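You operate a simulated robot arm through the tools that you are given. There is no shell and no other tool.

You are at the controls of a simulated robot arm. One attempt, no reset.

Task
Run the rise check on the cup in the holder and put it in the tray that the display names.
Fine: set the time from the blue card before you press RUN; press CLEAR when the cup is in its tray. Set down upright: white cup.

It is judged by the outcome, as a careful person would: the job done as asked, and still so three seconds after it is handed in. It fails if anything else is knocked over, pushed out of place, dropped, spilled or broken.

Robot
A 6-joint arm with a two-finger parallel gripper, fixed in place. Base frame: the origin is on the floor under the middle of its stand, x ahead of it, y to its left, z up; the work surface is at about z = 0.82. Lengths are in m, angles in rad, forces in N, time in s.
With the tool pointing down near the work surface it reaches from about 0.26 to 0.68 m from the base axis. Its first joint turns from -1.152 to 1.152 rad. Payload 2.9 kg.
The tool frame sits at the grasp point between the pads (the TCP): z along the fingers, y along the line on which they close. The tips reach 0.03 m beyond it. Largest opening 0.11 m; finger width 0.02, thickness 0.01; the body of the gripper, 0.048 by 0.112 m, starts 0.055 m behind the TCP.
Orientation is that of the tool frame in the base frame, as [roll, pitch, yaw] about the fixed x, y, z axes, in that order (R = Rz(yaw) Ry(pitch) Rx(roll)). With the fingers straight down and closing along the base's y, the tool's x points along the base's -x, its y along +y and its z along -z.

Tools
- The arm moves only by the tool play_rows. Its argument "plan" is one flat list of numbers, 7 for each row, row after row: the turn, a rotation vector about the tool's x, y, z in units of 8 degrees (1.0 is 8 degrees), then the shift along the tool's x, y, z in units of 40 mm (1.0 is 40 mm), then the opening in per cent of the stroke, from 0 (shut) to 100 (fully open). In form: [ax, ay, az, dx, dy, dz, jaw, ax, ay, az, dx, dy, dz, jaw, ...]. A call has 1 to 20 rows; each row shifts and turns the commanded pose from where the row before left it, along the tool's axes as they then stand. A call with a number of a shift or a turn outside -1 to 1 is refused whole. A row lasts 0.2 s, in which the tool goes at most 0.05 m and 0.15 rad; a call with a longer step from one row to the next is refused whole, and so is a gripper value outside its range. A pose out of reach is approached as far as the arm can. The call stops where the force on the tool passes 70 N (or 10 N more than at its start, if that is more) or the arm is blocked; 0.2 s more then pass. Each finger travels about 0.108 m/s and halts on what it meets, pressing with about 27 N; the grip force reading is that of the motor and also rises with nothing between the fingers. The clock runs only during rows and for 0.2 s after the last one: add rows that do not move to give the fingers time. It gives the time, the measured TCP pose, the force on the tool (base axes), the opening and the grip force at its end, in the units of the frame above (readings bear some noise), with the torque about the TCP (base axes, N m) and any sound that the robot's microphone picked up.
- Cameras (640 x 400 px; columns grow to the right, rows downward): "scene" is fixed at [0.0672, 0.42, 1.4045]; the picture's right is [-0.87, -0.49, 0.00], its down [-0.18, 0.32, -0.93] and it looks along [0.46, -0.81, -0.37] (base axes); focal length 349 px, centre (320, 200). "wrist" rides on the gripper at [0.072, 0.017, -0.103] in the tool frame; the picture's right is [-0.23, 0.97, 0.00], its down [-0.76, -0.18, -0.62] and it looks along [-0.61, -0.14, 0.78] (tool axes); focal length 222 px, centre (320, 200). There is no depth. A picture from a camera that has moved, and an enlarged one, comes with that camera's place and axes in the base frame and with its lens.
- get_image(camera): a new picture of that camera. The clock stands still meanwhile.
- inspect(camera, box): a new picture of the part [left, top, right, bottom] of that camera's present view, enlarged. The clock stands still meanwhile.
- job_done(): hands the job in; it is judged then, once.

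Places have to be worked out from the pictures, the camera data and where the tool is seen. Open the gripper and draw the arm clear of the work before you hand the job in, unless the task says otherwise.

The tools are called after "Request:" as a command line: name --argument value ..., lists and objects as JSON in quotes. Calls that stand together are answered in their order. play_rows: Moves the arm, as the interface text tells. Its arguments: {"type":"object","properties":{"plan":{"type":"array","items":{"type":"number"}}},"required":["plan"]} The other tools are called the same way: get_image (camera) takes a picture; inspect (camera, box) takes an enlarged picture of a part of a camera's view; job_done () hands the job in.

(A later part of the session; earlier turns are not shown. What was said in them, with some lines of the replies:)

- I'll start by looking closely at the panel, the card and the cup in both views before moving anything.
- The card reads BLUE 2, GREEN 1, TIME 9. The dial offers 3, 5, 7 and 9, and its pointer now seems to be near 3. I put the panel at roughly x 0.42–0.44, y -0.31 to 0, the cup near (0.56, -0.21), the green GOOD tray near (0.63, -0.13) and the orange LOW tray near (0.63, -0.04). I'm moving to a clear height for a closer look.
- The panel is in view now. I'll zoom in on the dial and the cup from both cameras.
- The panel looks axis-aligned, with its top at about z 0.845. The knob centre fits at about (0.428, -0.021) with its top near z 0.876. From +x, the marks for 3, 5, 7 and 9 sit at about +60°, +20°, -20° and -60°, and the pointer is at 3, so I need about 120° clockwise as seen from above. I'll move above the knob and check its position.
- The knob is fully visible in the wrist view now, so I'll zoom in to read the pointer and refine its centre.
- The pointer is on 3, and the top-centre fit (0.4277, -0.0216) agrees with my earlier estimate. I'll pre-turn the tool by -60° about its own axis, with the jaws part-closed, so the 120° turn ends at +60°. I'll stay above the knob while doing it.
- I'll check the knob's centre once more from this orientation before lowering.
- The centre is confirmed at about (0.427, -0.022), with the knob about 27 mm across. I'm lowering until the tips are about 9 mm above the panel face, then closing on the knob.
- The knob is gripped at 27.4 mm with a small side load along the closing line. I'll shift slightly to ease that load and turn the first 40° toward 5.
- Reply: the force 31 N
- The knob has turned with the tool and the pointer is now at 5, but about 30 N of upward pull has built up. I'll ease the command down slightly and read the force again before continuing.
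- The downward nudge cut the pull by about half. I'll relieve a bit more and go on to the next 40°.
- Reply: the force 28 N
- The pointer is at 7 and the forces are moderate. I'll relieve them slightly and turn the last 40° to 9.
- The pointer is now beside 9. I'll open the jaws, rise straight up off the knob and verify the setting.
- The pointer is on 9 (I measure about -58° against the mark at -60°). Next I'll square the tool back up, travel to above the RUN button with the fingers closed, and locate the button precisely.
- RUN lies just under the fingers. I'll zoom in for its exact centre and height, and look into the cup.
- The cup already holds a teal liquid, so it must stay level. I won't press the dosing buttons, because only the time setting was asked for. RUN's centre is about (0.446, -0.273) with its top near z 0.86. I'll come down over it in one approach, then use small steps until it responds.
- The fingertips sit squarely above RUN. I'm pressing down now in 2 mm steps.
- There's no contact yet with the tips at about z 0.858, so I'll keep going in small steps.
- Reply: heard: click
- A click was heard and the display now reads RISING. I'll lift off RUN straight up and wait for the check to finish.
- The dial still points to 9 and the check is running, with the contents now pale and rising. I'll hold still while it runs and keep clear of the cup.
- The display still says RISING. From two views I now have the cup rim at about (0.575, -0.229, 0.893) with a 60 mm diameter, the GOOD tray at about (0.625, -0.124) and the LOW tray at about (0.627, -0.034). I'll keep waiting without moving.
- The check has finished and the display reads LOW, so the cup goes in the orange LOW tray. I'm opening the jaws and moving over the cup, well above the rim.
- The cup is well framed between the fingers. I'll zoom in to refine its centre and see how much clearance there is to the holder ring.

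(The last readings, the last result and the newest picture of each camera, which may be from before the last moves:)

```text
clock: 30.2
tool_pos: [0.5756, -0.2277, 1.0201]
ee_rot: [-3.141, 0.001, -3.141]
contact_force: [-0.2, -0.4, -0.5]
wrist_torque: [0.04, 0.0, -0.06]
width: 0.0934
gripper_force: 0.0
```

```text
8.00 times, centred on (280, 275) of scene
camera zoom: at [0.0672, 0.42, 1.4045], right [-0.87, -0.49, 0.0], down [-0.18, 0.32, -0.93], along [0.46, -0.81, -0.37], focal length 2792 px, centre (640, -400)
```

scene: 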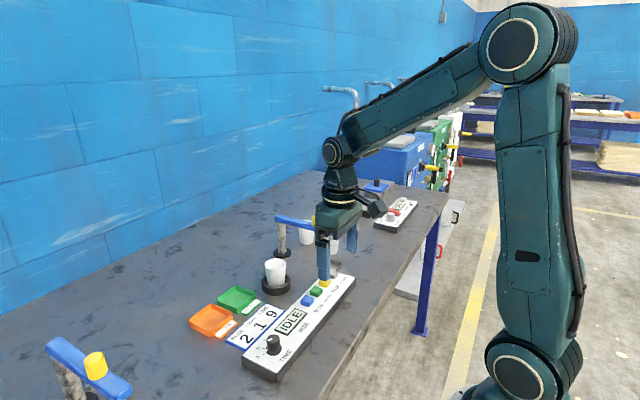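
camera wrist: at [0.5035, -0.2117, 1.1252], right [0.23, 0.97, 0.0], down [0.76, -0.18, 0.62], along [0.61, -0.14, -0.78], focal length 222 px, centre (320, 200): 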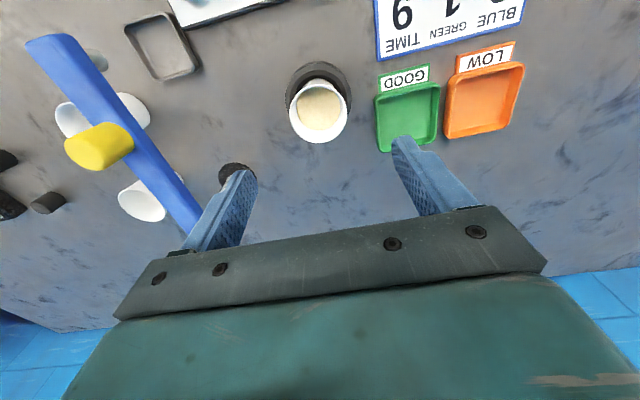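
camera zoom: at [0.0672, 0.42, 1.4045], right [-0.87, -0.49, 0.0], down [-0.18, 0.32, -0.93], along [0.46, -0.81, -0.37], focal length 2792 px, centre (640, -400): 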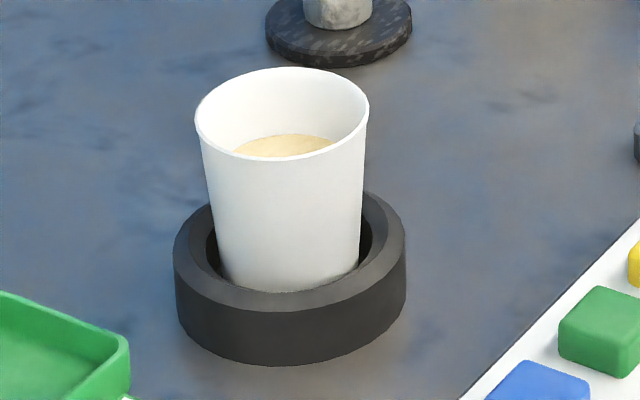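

The cup centre is at about (0.575, -0.2295), the rim radius is 29.5 mm and the top of the holder ring is at about z 0.846. I'll shift y by -1.4 mm, then lower with the fingers straddling the cup until the tips are just above the ring.

Request:
play_rows --plan '[0, 0, 0, 0, -0.035, 0.4, 85, 0, 0, 0, 0, 0, 0.7, 85, 0, 0, 0, 0, 0, 0.7, 85, 0, 0, 0, 0, 0, 0.7, 85, 0, 0, 0, 0, 0, 0.5, 85, 0, 0, 0, 0, 0, 0.3, 85, 0, 0, 0, 0, 0, 0.12, 85, 0, 0, 0, 0, 0, 0, 85]'

Request:
inspect --camera "scene" --box '[225, 220, 325, 310]'

Request:
get_image --camera "wrist"

```text
clock: 32.0
tool_pos: [0.5744, -0.2298, 0.8842]
ee_rot: [3.141, 0.0, 3.141]
contact_force: [-0.3, 0.7, 0.5]
wrist_torque: [-0.01, 0.02, -0.01]
width: 0.093
gripper_force: 0.1
```

```text
4.44 times, centred on (275, 265) of scene
camera zoom: at [0.0672, 0.42, 1.4045], right [-0.87, -0.49, 0.0], down [-0.18, 0.32, -0.93], along [0.46, -0.81, -0.37], focal length 1551 px, centre (520, -89)
```

zoom: 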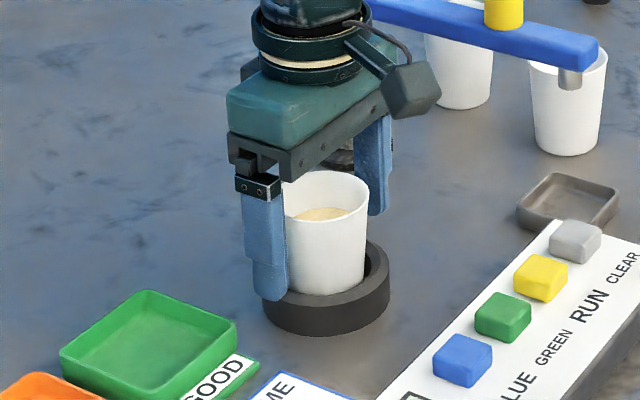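

```text
taken
camera wrist: at [0.5021, -0.2128, 0.9884], right [0.23, 0.97, 0.0], down [0.76, -0.18, 0.62], along [0.61, -0.14, -0.78], focal length 222 px, centre (320, 200)
```

wrist: 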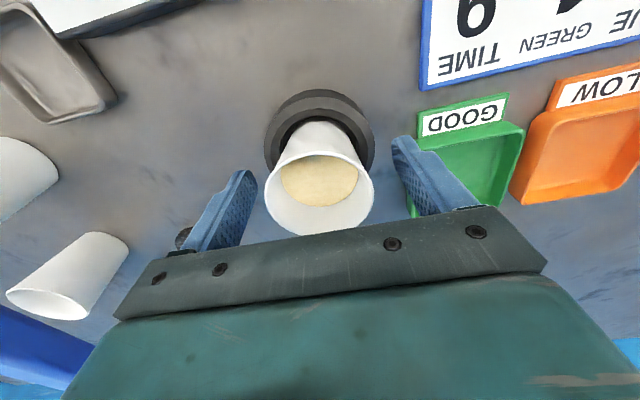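

The fingers straddle the cup evenly and nothing is touching. I'm closing gradually on the cup.

Request:
play_rows --plan '[0, 0, 0, 0, 0, 0, 70, 0, 0, 0, 0, 0, 0, 62, 0, 0, 0, 0, 0, 0, 56, 0, 0, 0, 0, 0, 0, 52, 0, 0, 0, 0, 0, 0, 48, 0, 0, 0, 0, 0, 0, 45, 0, 0, 0, 0, 0, 0, 45]'

Request:
inspect --camera "scene" --box '[225, 220, 325, 310]'

Request:
inspect --camera "wrist" --box '[230, 80, 410, 240]'

```text
clock: 33.6
tool_pos: [0.5745, -0.2296, 0.8832]
ee_rot: [3.141, 0.0, -3.141]
contact_force: [0.0, -0.9, 1.2]
wrist_torque: [0.02, -0.02, 0.01]
width: 0.0574
gripper_force: 27.2
```

```text
4.44 times, centred on (275, 265) of scene
camera zoom: at [0.0672, 0.42, 1.4045], right [-0.87, -0.49, 0.0], down [-0.18, 0.32, -0.93], along [0.46, -0.81, -0.37], focal length 1551 px, centre (520, -89)
```

zoom: 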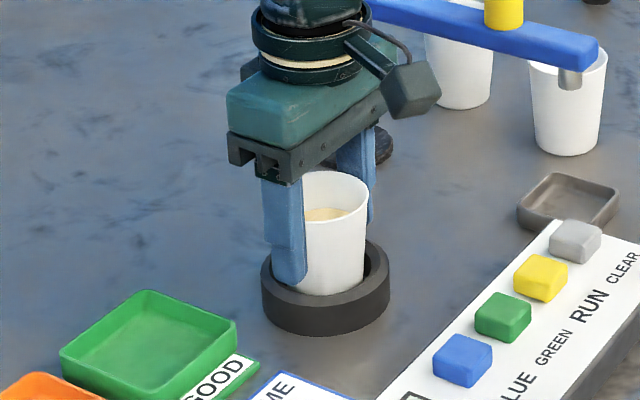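

```text
2.50 times, centred on (320, 160) of wrist
camera zoom: at [0.5021, -0.2127, 0.9885], right [0.23, 0.97, 0.0], down [0.76, -0.18, 0.62], along [0.61, -0.14, -0.78], focal length 555 px, centre (320, 300)
```

zoom: 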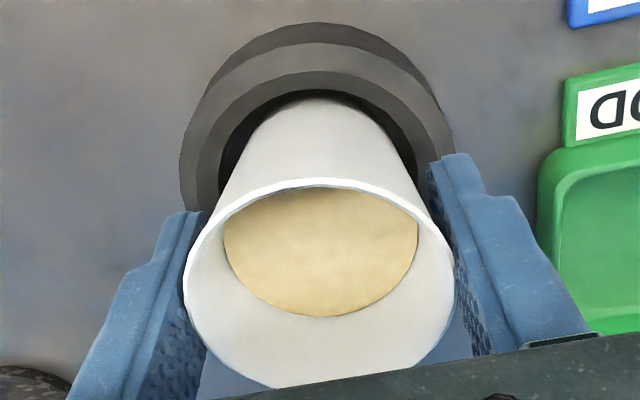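

The grip is symmetric at 57.4 mm and 27 N, with no side load. I'll lift slowly and straight up, a short way first, and check the cup stays level.

Request:
play_rows --plan '[0, 0, 0, 0, 0, -0.05, 45, 0, 0, 0, 0, 0, -0.1, 45, 0, 0, 0, 0, 0, -0.15, 45, 0, 0, 0, 0, 0, -0.2, 45, 0, 0, 0, 0, 0, -0.15, 45, 0, 0, 0, 0, 0, -0.08, 45, 0, 0, 0, 0, 0, 0, 45]'

Request:
inspect --camera "scene" --box '[225, 220, 325, 310]'

Request:
inspect --camera "wrist" --box '[230, 80, 410, 240]'

```text
clock: 35.2
tool_pos: [0.5743, -0.2296, 0.9119]
ee_rot: [-3.141, -0.001, 3.141]
contact_force: [-0.8, 0.0, -0.7]
wrist_torque: [0.02, 0.01, -0.01]
width: 0.0573
gripper_force: 26.5
```

```text
4.44 times, centred on (275, 265) of scene
camera zoom: at [0.0672, 0.42, 1.4045], right [-0.87, -0.49, 0.0], down [-0.18, 0.32, -0.93], along [0.46, -0.81, -0.37], focal length 1551 px, centre (520, -89)
```

zoom: 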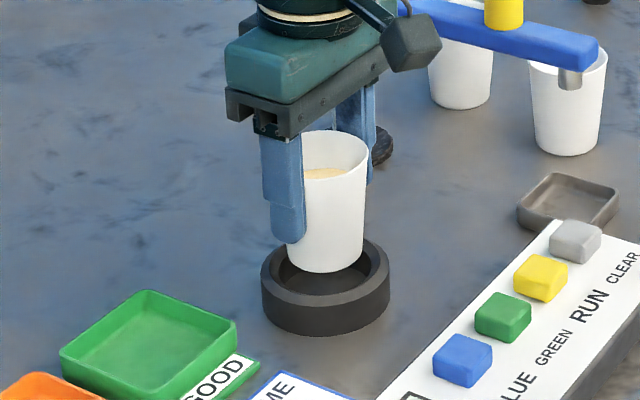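

```text
2.50 times, centred on (320, 160) of wrist
camera zoom: at [0.5016, -0.2136, 1.0173], right [0.23, 0.97, 0.0], down [0.76, -0.18, 0.62], along [0.61, -0.14, -0.78], focal length 555 px, centre (320, 300)
```

zoom: 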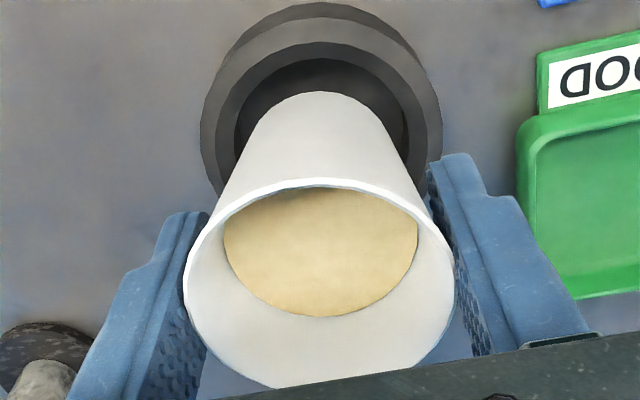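

The cup hasn't shifted in the grip and is level, with its base at about z 0.856. The LOW tray corners fit to a centre of (0.626, -0.037), about 78 mm across. I'll lift a further 38 mm and carry the cup there smoothly at about 0.09 m/s.

Request:
play_rows --plan '[0, 0, 0, 0, 0, -0.1, 45, 0, 0, 0, 0, 0, -0.22, 45, 0, 0, 0, 0, 0, -0.3, 45, 0, 0, 0, 0, 0, -0.22, 45, 0, 0, 0, 0, 0, -0.1, 45, 0, 0, 0, -0.033, 0.124, 0, 45, 0, 0, 0, -0.067, 0.249, 0, 45, 0, 0, 0, -0.1, 0.373, 0, 45, 0, 0, 0, -0.111, 0.415, 0, 45, 0, 0, 0, -0.111, 0.415, 0, 45, 0, 0, 0, -0.111, 0.415, 0, 45, 0, 0, 0, -0.111, 0.415, 0, 45, 0, 0, 0, -0.111, 0.415, 0, 45, 0, 0, 0, -0.111, 0.415, 0, 45, 0, 0, 0, -0.111, 0.415, 0, 45, 0, 0, 0, -0.111, 0.415, 0, 45, 0, 0, 0, -0.1, 0.373, 0, 45, 0, 0, 0, -0.067, 0.249, 0, 45, 0, 0, 0, -0.033, 0.124, 0, 45, 0, 0, 0, 0, 0, 0, 45]'

Request:
inspect --camera "scene" --box '[160, 230, 320, 350]'

Request:
get_image --camera "wrist"

```text
clock: 39.4
tool_pos: [0.6259, -0.0355, 0.9491]
ee_rot: [-3.141, 0.0, -3.141]
contact_force: [-0.1, 0.1, -0.2]
wrist_torque: [0.02, 0.04, -0.01]
width: 0.0573
gripper_force: 27.2
```

```text
3.33 times, centred on (240, 290) of scene
camera zoom: at [0.0672, 0.42, 1.4045], right [-0.87, -0.49, 0.0], down [-0.18, 0.32, -0.93], along [0.46, -0.81, -0.37], focal length 1163 px, centre (587, -100)
```

zoom: 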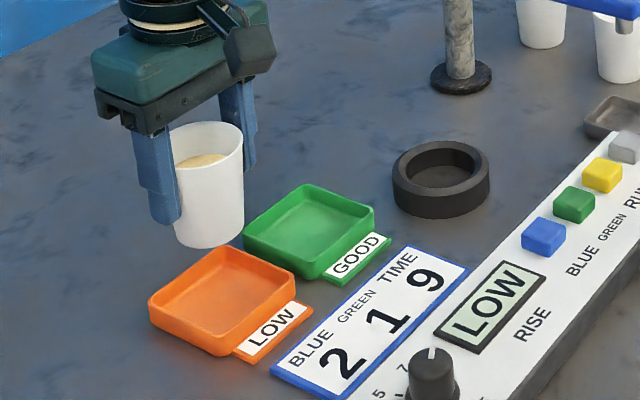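

```text
taken
camera wrist: at [0.5549, -0.0186, 1.0538], right [0.23, 0.97, 0.0], down [0.76, -0.18, 0.62], along [0.61, -0.14, -0.78], focal length 222 px, centre (320, 200)
```

wrist: 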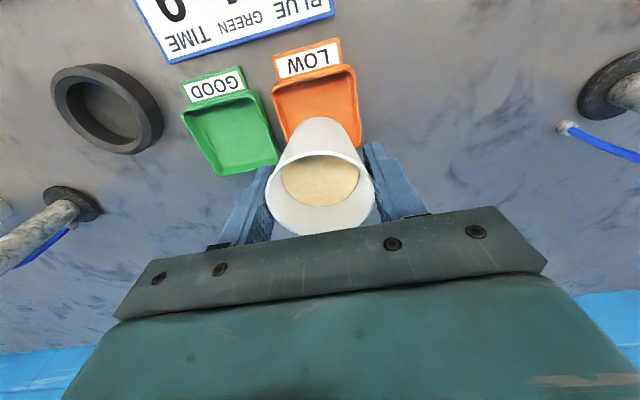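

The cup is level above the LOW tray. I'll zoom in and check the alignment before lowering.

Request:
inspect --camera "wrist" --box '[230, 30, 410, 190]'

Request:
inspect --camera "scene" --box '[180, 250, 260, 340]'

```text
2.50 times, centred on (320, 110) of wrist
camera zoom: at [0.5549, -0.0186, 1.0538], right [0.23, 0.97, 0.0], down [0.76, -0.18, 0.62], along [0.61, -0.14, -0.78], focal length 555 px, centre (320, 425)
```

zoom: 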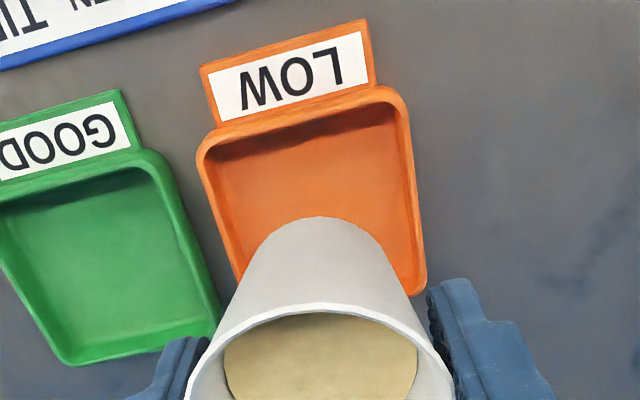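

```text
4.44 times, centred on (220, 295) of scene
camera zoom: at [0.0672, 0.42, 1.4045], right [-0.87, -0.49, 0.0], down [-0.18, 0.32, -0.93], along [0.46, -0.81, -0.37], focal length 1551 px, centre (764, -222)
```

zoom: 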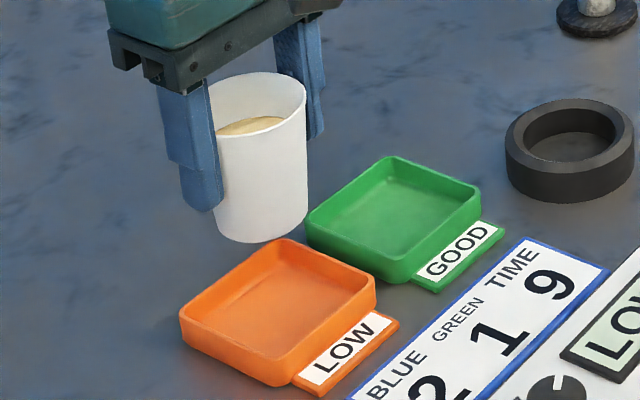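

The tray centre checks out at (0.626, -0.037) and the tool is on it. I'll lower gently to just above the tray floor.

Request:
play_rows --plan '[0, 0, 0, 0, 0, 0.15, 45, 0, 0, 0, 0, 0, 0.3, 45, 0, 0, 0, 0, 0, 0.35, 45, 0, 0, 0, 0, 0, 0.3, 45, 0, 0, 0, 0, 0, 0.2, 45, 0, 0, 0, 0, 0, 0.1, 45, 0, 0, 0, 0, 0, 0, 45]'

Request:
inspect --camera "scene" --box '[180, 250, 260, 340]'

```text
clock: 41.0
tool_pos: [0.6261, -0.0375, 0.8913]
ee_rot: [-3.141, -0.001, 3.141]
contact_force: [0.3, 0.3, -0.9]
wrist_torque: [-0.06, 0.01, -0.01]
width: 0.0574
gripper_force: 27.1
```

```text
4.44 times, centred on (220, 295) of scene
camera zoom: at [0.0672, 0.42, 1.4045], right [-0.87, -0.49, 0.0], down [-0.18, 0.32, -0.93], along [0.46, -0.81, -0.37], focal length 1551 px, centre (764, -222)
```

zoom: 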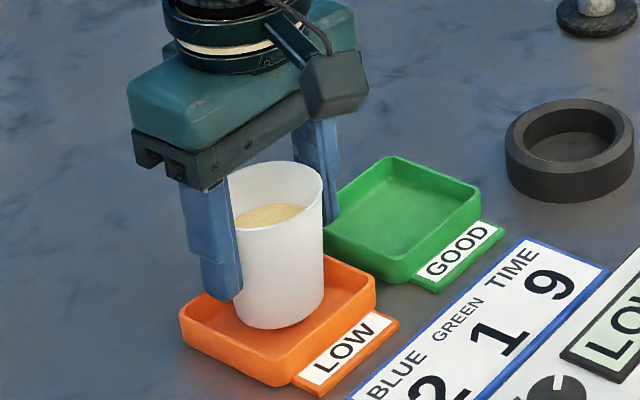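

The cup is inside the tray outline and just above the floor. I'll continue in 1 mm steps and watch for contact.

Request:
play_rows --plan '[0, 0, 0, 0, 0, 0.03, 45, 0, 0, 0, 0, 0, 0.03, 45, 0, 0, 0, 0, 0, 0.03, 45, 0, 0, 0, 0, 0, 0.03, 45, 0, 0, 0, 0, 0, 0.025, 45, 0, 0, 0, 0, 0, 0.025, 45]'

```text
clock: 42.4
tool_pos: [0.6277, -0.0367, 0.8887]
ee_rot: [3.141, 0.001, -3.142]
contact_force: [-0.8, -0.1, -0.4]
wrist_torque: [0.01, -0.02, 0.03]
width: 0.0573
gripper_force: 26.9
```

There's no contact yet at a TCP height of about 0.888, so I'm continuing down in 1 mm steps.

Request:
play_rows --plan '[0, 0, 0, 0, 0, 0.025, 45, 0, 0, 0, 0, 0, 0.025, 45, 0, 0, 0, 0, 0, 0.025, 45, 0, 0, 0, 0, 0, 0.025, 45]'

```text
clock: 43.4
tool_pos: [0.6263, -0.0367, 0.8848]
ee_rot: [3.141, 0.002, 3.141]
contact_force: [-2.2, -1.0, 8.4]
wrist_torque: [-0.02, 0.17, 0.0]
width: 0.0574
gripper_force: 27.0
```

An upward force of 8 N has appeared, so the cup's base is on the tray floor. I'll check both views before releasing.

Request:
inspect --camera "scene" --box '[180, 250, 260, 340]'

Request:
inspect --camera "wrist" --box '[230, 80, 410, 240]'

```text
4.44 times, centred on (220, 295) of scene
camera zoom: at [0.067, 0.42, 1.4045], right [-0.87, -0.49, 0.0], down [-0.18, 0.32, -0.93], along [0.46, -0.81, -0.37], focal length 1551 px, centre (764, -222)
```

zoom: 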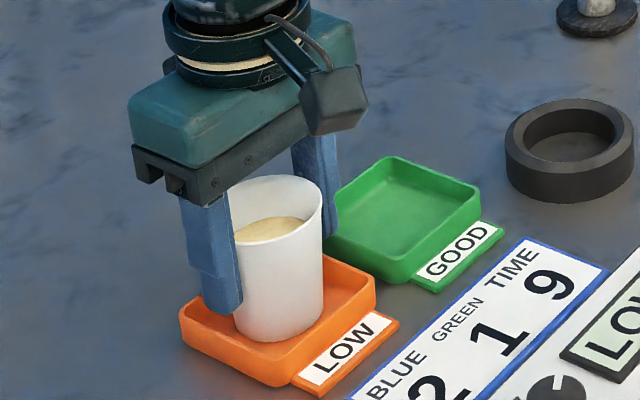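

```text
2.50 times, centred on (320, 160) of wrist
camera zoom: at [0.5546, -0.0203, 0.9883], right [0.23, 0.97, 0.0], down [0.76, -0.18, 0.62], along [0.61, -0.14, -0.78], focal length 555 px, centre (320, 300)
```

zoom: 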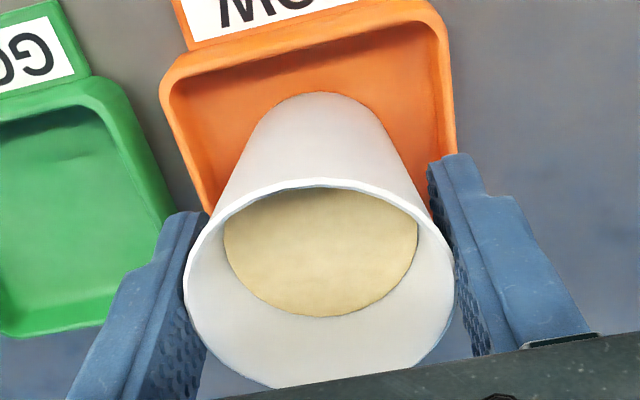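

The cup stands upright and flat inside the LOW tray. I'll open slowly and symmetrically, then rise straight up.

Request:
play_rows --plan '[0, 0, 0, 0, 0, 0, 50, 0, 0, 0, 0, 0, 0, 54, 0, 0, 0, 0, 0, 0, 60, 0, 0, 0, 0, 0, 0, 70, 0, 0, 0, 0, 0, 0, 80, 0, 0, 0, 0, 0, 0, 80]'

Request:
inspect --camera "scene" --box '[180, 250, 260, 340]'

Request:
inspect --camera "wrist" --box '[230, 80, 410, 240]'

```text
clock: 44.8
tool_pos: [0.627, -0.0375, 0.8824]
ee_rot: [-3.141, 0.001, 3.141]
contact_force: [1.1, 1.1, 0.7]
wrist_torque: [0.01, 0.0, 0.02]
width: 0.0881
gripper_force: 0.2
```

```text
4.44 times, centred on (220, 295) of scene
camera zoom: at [0.0672, 0.42, 1.4045], right [-0.87, -0.49, 0.0], down [-0.18, 0.32, -0.93], along [0.46, -0.81, -0.37], focal length 1551 px, centre (764, -222)
```

zoom: 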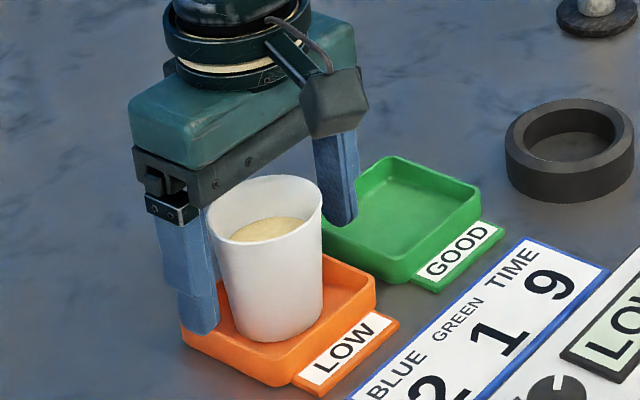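

```text
2.50 times, centred on (320, 160) of wrist
camera zoom: at [0.5546, -0.0202, 0.9873], right [0.23, 0.97, 0.0], down [0.76, -0.18, 0.62], along [0.61, -0.14, -0.78], focal length 555 px, centre (320, 300)
```

zoom: 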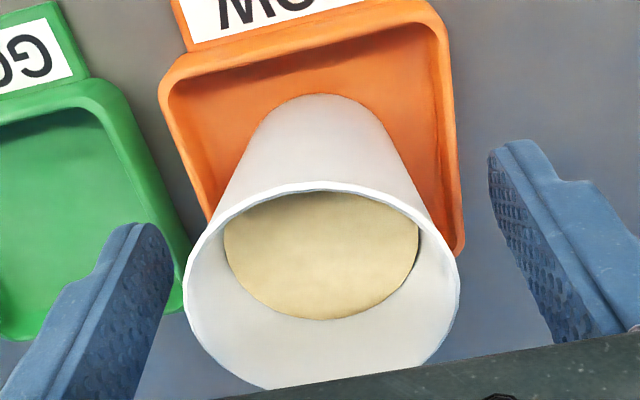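

The cup stands upright and free in the LOW tray. I'll rise straight up, then head for the CLEAR button at about (0.446, -0.318), closing the fingers once clear.

Request:
play_rows --plan '[0, 0, 0, 0, 0, -0.15, 80, 0, 0, 0, 0, 0, -0.5, 80, 0, 0, 0, 0, 0, -0.9, 80, 0, 0, 0, 0, 0, -1.0, 80, 0, 0, 0, 0, 0, -0.9, 80, 0, 0, 0, 0.3, -0.47, 0, 60, 0, 0, 0, 0.42, -0.654, 0, 30, 0, 0, 0, 0.42, -0.654, 0, 0, 0, 0, 0, 0.42, -0.654, 0, 0, 0, 0, 0, 0.42, -0.654, 0, 0, 0, 0, 0, 0.42, -0.654, 0, 0, 0, 0, 0, 0.42, -0.654, 0, 0, 0, 0, 0, 0.42, -0.654, 0, 0, 0, 0, 0, 0.42, -0.654, 0, 0, 0, 0, 0, 0.42, -0.654, 0, 0, 0, 0, 0, 0.42, -0.654, 0, 0, 0, 0, 0, 0, 0, 0, 0]'

Request:
get_image --camera "scene"

Request:
get_image --camera "wrist"

```text
clock: 48.4
tool_pos: [0.448, -0.3179, 1.0215]
ee_rot: [3.141, 0.002, -3.141]
contact_force: [0.9, -0.3, -0.4]
wrist_torque: [0.01, 0.0, 0.0]
width: 0.0
gripper_force: 27.2
```

```text
taken
```

scene: 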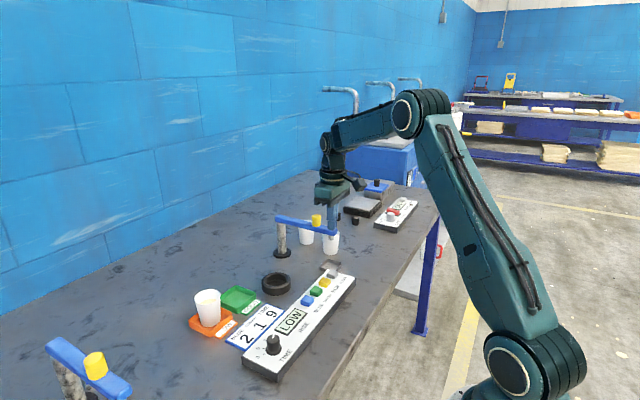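

```text
taken
camera wrist: at [0.3756, -0.3009, 1.1271], right [0.23, 0.97, 0.0], down [0.76, -0.18, 0.62], along [0.61, -0.14, -0.78], focal length 222 px, centre (320, 200)
```

wrist: 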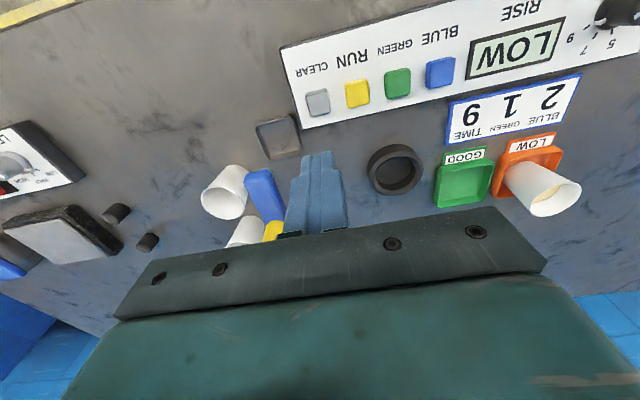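

The cup stands well in the LOW tray. The blue dispenser arm ends near (0.474, -0.385, 0.95), which is too close to the gripper's wide side in this orientation. I'll turn the tool 90° up here so the narrow side faces that arm and the camera is on the far side.

Request:
play_rows --plan '[0, 0, 0.9375, 0, 0, 0, 0, 0, 0, 0.9375, 0, 0, 0, 0, 0, 0, 0.9375, 0, 0, 0, 0, 0, 0, 0.9375, 0, 0, 0, 0, 0, 0, 0.9375, 0, 0, 0, 0, 0, 0, 0.9375, 0, 0, 0, 0, 0, 0, 0.9375, 0, 0, 0, 0, 0, 0, 0.9375, 0, 0, 0, 0, 0, 0, 0.9375, 0, 0, 0, 0, 0, 0, 0.9375, 0, 0, 0, 0, 0, 0, 0.9375, 0, 0, 0, 0, 0, 0, 0.9375, 0, 0, 0, 0, 0, 0, 0, 0, 0, 0, 0]'

Request:
get_image --camera "wrist"

Request:
inspect --camera "scene" --box '[260, 170, 380, 300]'

```text
clock: 51.2
tool_pos: [0.4453, -0.3176, 1.0218]
ee_rot: [3.141, -0.001, 1.57]
contact_force: [0.6, 0.3, -0.4]
wrist_torque: [0.0, 0.0, 0.01]
width: 0.0001
gripper_force: 27.3
```

```text
taken
camera wrist: at [0.4637, -0.2458, 1.1257], right [0.97, -0.23, 0.0], down [-0.18, -0.76, 0.62], along [-0.14, -0.61, -0.78], focal length 222 px, centre (320, 200)
```

wrist: 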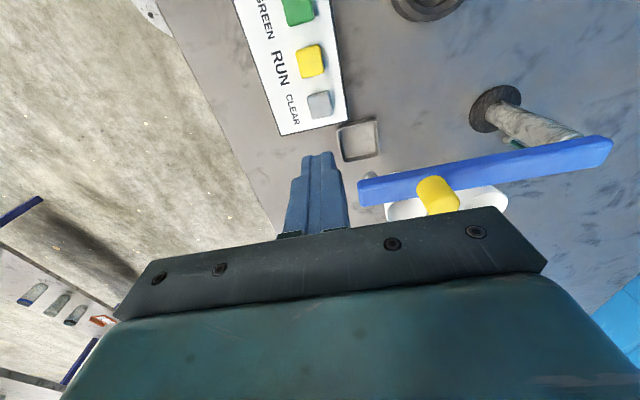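

```text
3.08 times, centred on (320, 235) of scene
camera zoom: at [0.0672, 0.42, 1.4045], right [-0.87, -0.49, 0.0], down [-0.18, 0.32, -0.93], along [0.46, -0.81, -0.37], focal length 1074 px, centre (320, 92)
```

zoom: 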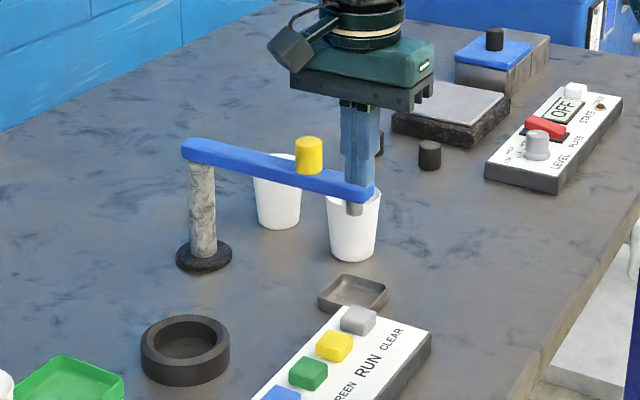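

The turn is done. The blue arm's near edge is at about y -0.370 and the gripper's narrow side now ends near y -0.342, which is a comfortable gap. I'll zoom in on CLEAR to centre on it.

Request:
inspect --camera "wrist" --box '[260, 60, 400, 180]'

```text
3.33 times, centred on (330, 120) of wrist
camera zoom: at [0.4637, -0.2458, 1.1257], right [0.97, -0.23, 0.0], down [-0.18, -0.76, 0.62], along [-0.14, -0.61, -0.78], focal length 740 px, centre (287, 467)
```

zoom: 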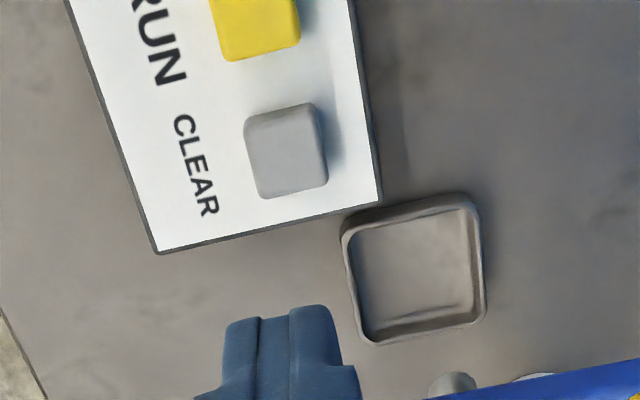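

CLEAR's centre is at about (0.447, -0.3185), so the tool is within about 1 mm. I'm lowering to just above it, then pressing in small steps as I did with RUN.

Request:
play_rows --plan '[0, 0, 0, -0.025, 0, 0.6, 0, 0, 0, 0, 0, 0, 0.9, 0, 0, 0, 0, 0, 0, 0.9, 0, 0, 0, 0, 0, 0, 0.6, 0, 0, 0, 0, 0, 0, 0.15, 0, 0, 0, 0, 0, 0, 0, 0]'

Request:
inspect --camera "scene" --box '[260, 190, 380, 300]'

Request:
inspect --camera "wrist" --box '[240, 60, 400, 180]'

```text
clock: 52.6
tool_pos: [0.4466, -0.318, 0.8957]
ee_rot: [-3.142, 0.0, 1.57]
contact_force: [-0.5, 0.1, 0.9]
wrist_torque: [0.0, -0.02, 0.01]
width: 0.0
gripper_force: 26.9
```

```text
3.64 times, centred on (320, 245) of scene
camera zoom: at [0.0672, 0.42, 1.4045], right [-0.87, -0.49, 0.0], down [-0.18, 0.32, -0.93], along [0.46, -0.81, -0.37], focal length 1269 px, centre (320, 36)
```

zoom: 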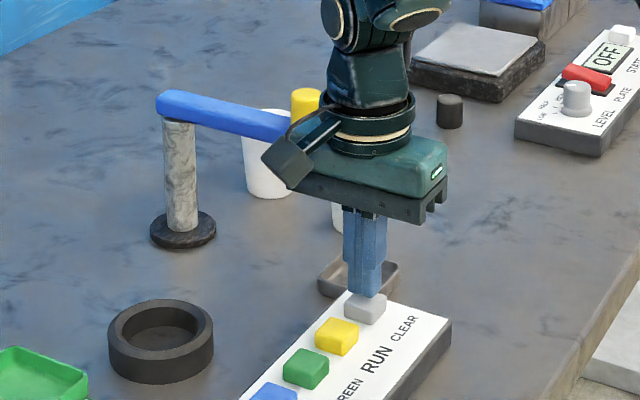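

```text
3.33 times, centred on (320, 120) of wrist
camera zoom: at [0.4639, -0.2464, 0.9991], right [0.97, -0.23, 0.0], down [-0.18, -0.76, 0.62], along [-0.14, -0.61, -0.78], focal length 740 px, centre (320, 467)
```

zoom: 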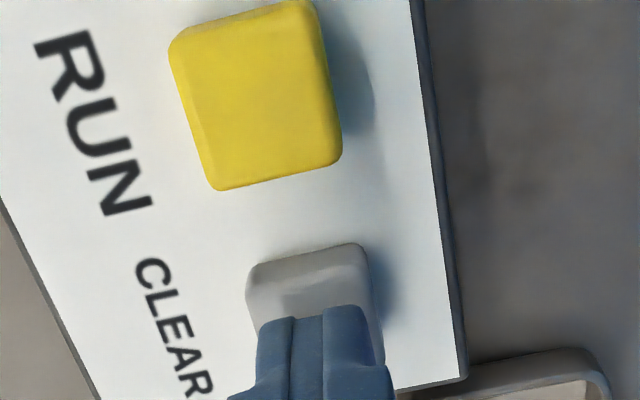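

The tips are right above CLEAR with no contact on the dispenser. I'm pressing down in small steps now.

Request:
play_rows --plan '[0, 0, 0, 0, 0, 0.05, 0, 0, 0, 0, 0, 0, 0.05, 0, 0, 0, 0, 0, 0, 0.04, 0, 0, 0, 0, 0, 0, 0.04, 0, 0, 0, 0, 0, 0, 0.04, 0, 0, 0, 0, 0, 0, 0.04, 0]'

Request:
inspect --camera "scene" --box '[190, 240, 370, 370]'

```text
clock: 54.0
tool_pos: [0.447, -0.3189, 0.8863]
ee_rot: [3.141, 0.001, 1.571]
contact_force: [0.3, 0.9, 2.2]
wrist_torque: [0.02, 0.0, 0.0]
width: 0.0
gripper_force: 26.9
heard: click
```

```text
3.08 times, centred on (280, 305) of scene
camera zoom: at [0.0672, 0.42, 1.4045], right [-0.87, -0.49, 0.0], down [-0.18, 0.32, -0.93], along [0.46, -0.81, -0.37], focal length 1074 px, centre (443, -123)
```

zoom: 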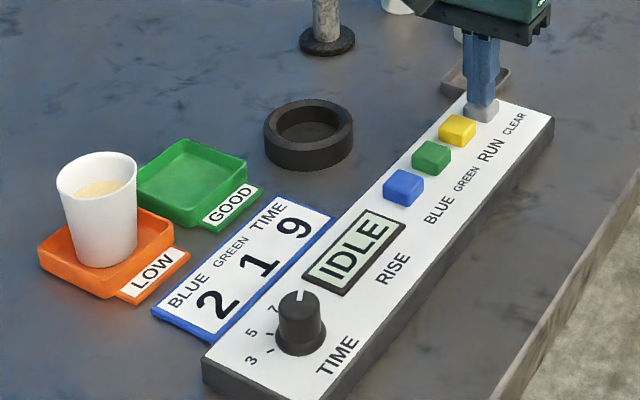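

A click was heard and the display is back to IDLE. I'll lift straight up off CLEAR, then draw back toward the base and open the gripper up in the clear.

Request:
play_rows --plan '[0, 0, 0, 0, 0, -0.3, 0, 0, 0, 0, 0, 0, -0.8, 0, 0, 0, 0, 0, 0, -1.0, 0, 0, 0, 0, 0, 0, -1.0, 0, 0, 0, 0, 0, 0, -1.0, 0, 0, 0, 0, 0.2, -0.4, -0.6, 30, 0, 0, 0, 0.2, -0.5, -0.6, 60, 0, 0, 0, 0.2, -0.5, -0.6, 100, 0, 0, 0, 0.2, -0.4, -0.4, 100, 0, 0, 0, 0, 0, 0, 100]'

Request:
get_image --camera "scene"

Request:
inspect --camera "scene" --box '[180, 240, 360, 390]'

Request:
inspect --camera "scene" --box '[260, 160, 440, 280]'

```text
clock: 56.2
tool_pos: [0.3716, -0.2884, 1.1358]
ee_rot: [-3.14, -0.001, 1.571]
contact_force: [-0.2, 0.1, -0.3]
wrist_torque: [0.01, 0.03, -0.02]
width: 0.1102
gripper_force: 0.0
```

```text
taken
```

scene: 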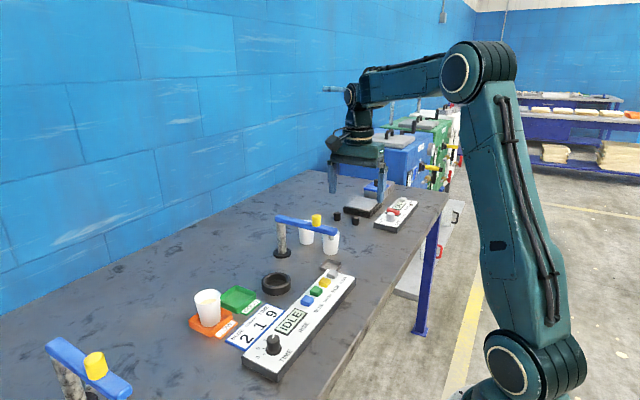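

```text
2.67 times, centred on (270, 315) of scene
camera zoom: at [0.0672, 0.42, 1.4045], right [-0.87, -0.49, 0.0], down [-0.18, 0.32, -0.93], along [0.46, -0.81, -0.37], focal length 931 px, centre (453, -107)
```

zoom: 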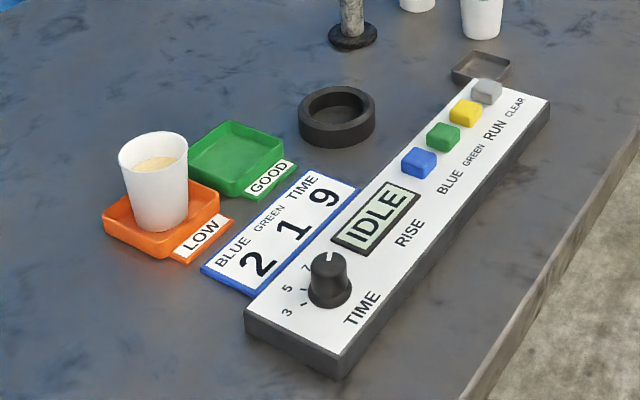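

```text
3.33 times, centred on (350, 220) of scene
camera zoom: at [0.0672, 0.42, 1.4045], right [-0.87, -0.49, 0.0], down [-0.18, 0.32, -0.93], along [0.46, -0.81, -0.37], focal length 1163 px, centre (220, 133)
```

zoom: 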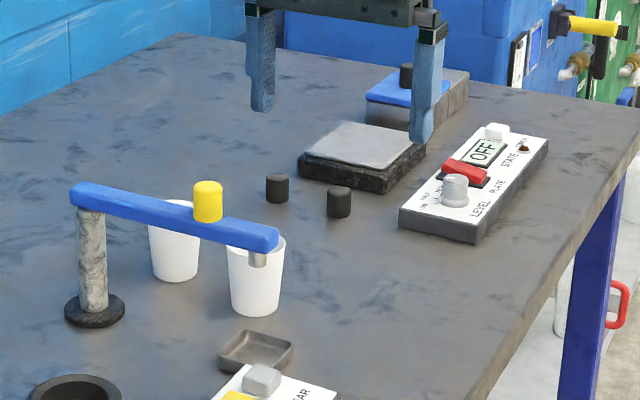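

The job is complete. The cup stands upright in the orange LOW tray with its contents in, the display is back at IDLE after CLEAR, and the dial is still on 9. Everything else is where it was, and the arm is clear with the gripper open, so I'm handing the job in.

Request:
job_done

```text
The job is handed in.
```

The rise check ran with the time set to 9 from the blue card. The display came up LOW, so I put the cup in the orange LOW tray.

- **Cup:** it is standing upright in the tray with its contents still in. No spill shows in the pictures.
- **Panel:** I pressed RUN once and CLEAR once, each with a click. The display is back at IDLE, and the dial is still on 9.
- **BLUE and GREEN buttons:** I left these alone. The card also lists BLUE 2 and GREEN 1, but you asked only for the time, and the cup already held liquid when I started.
- **Everything else:** the last pictures show nothing else moved. The arm is drawn clear with the gripper open.
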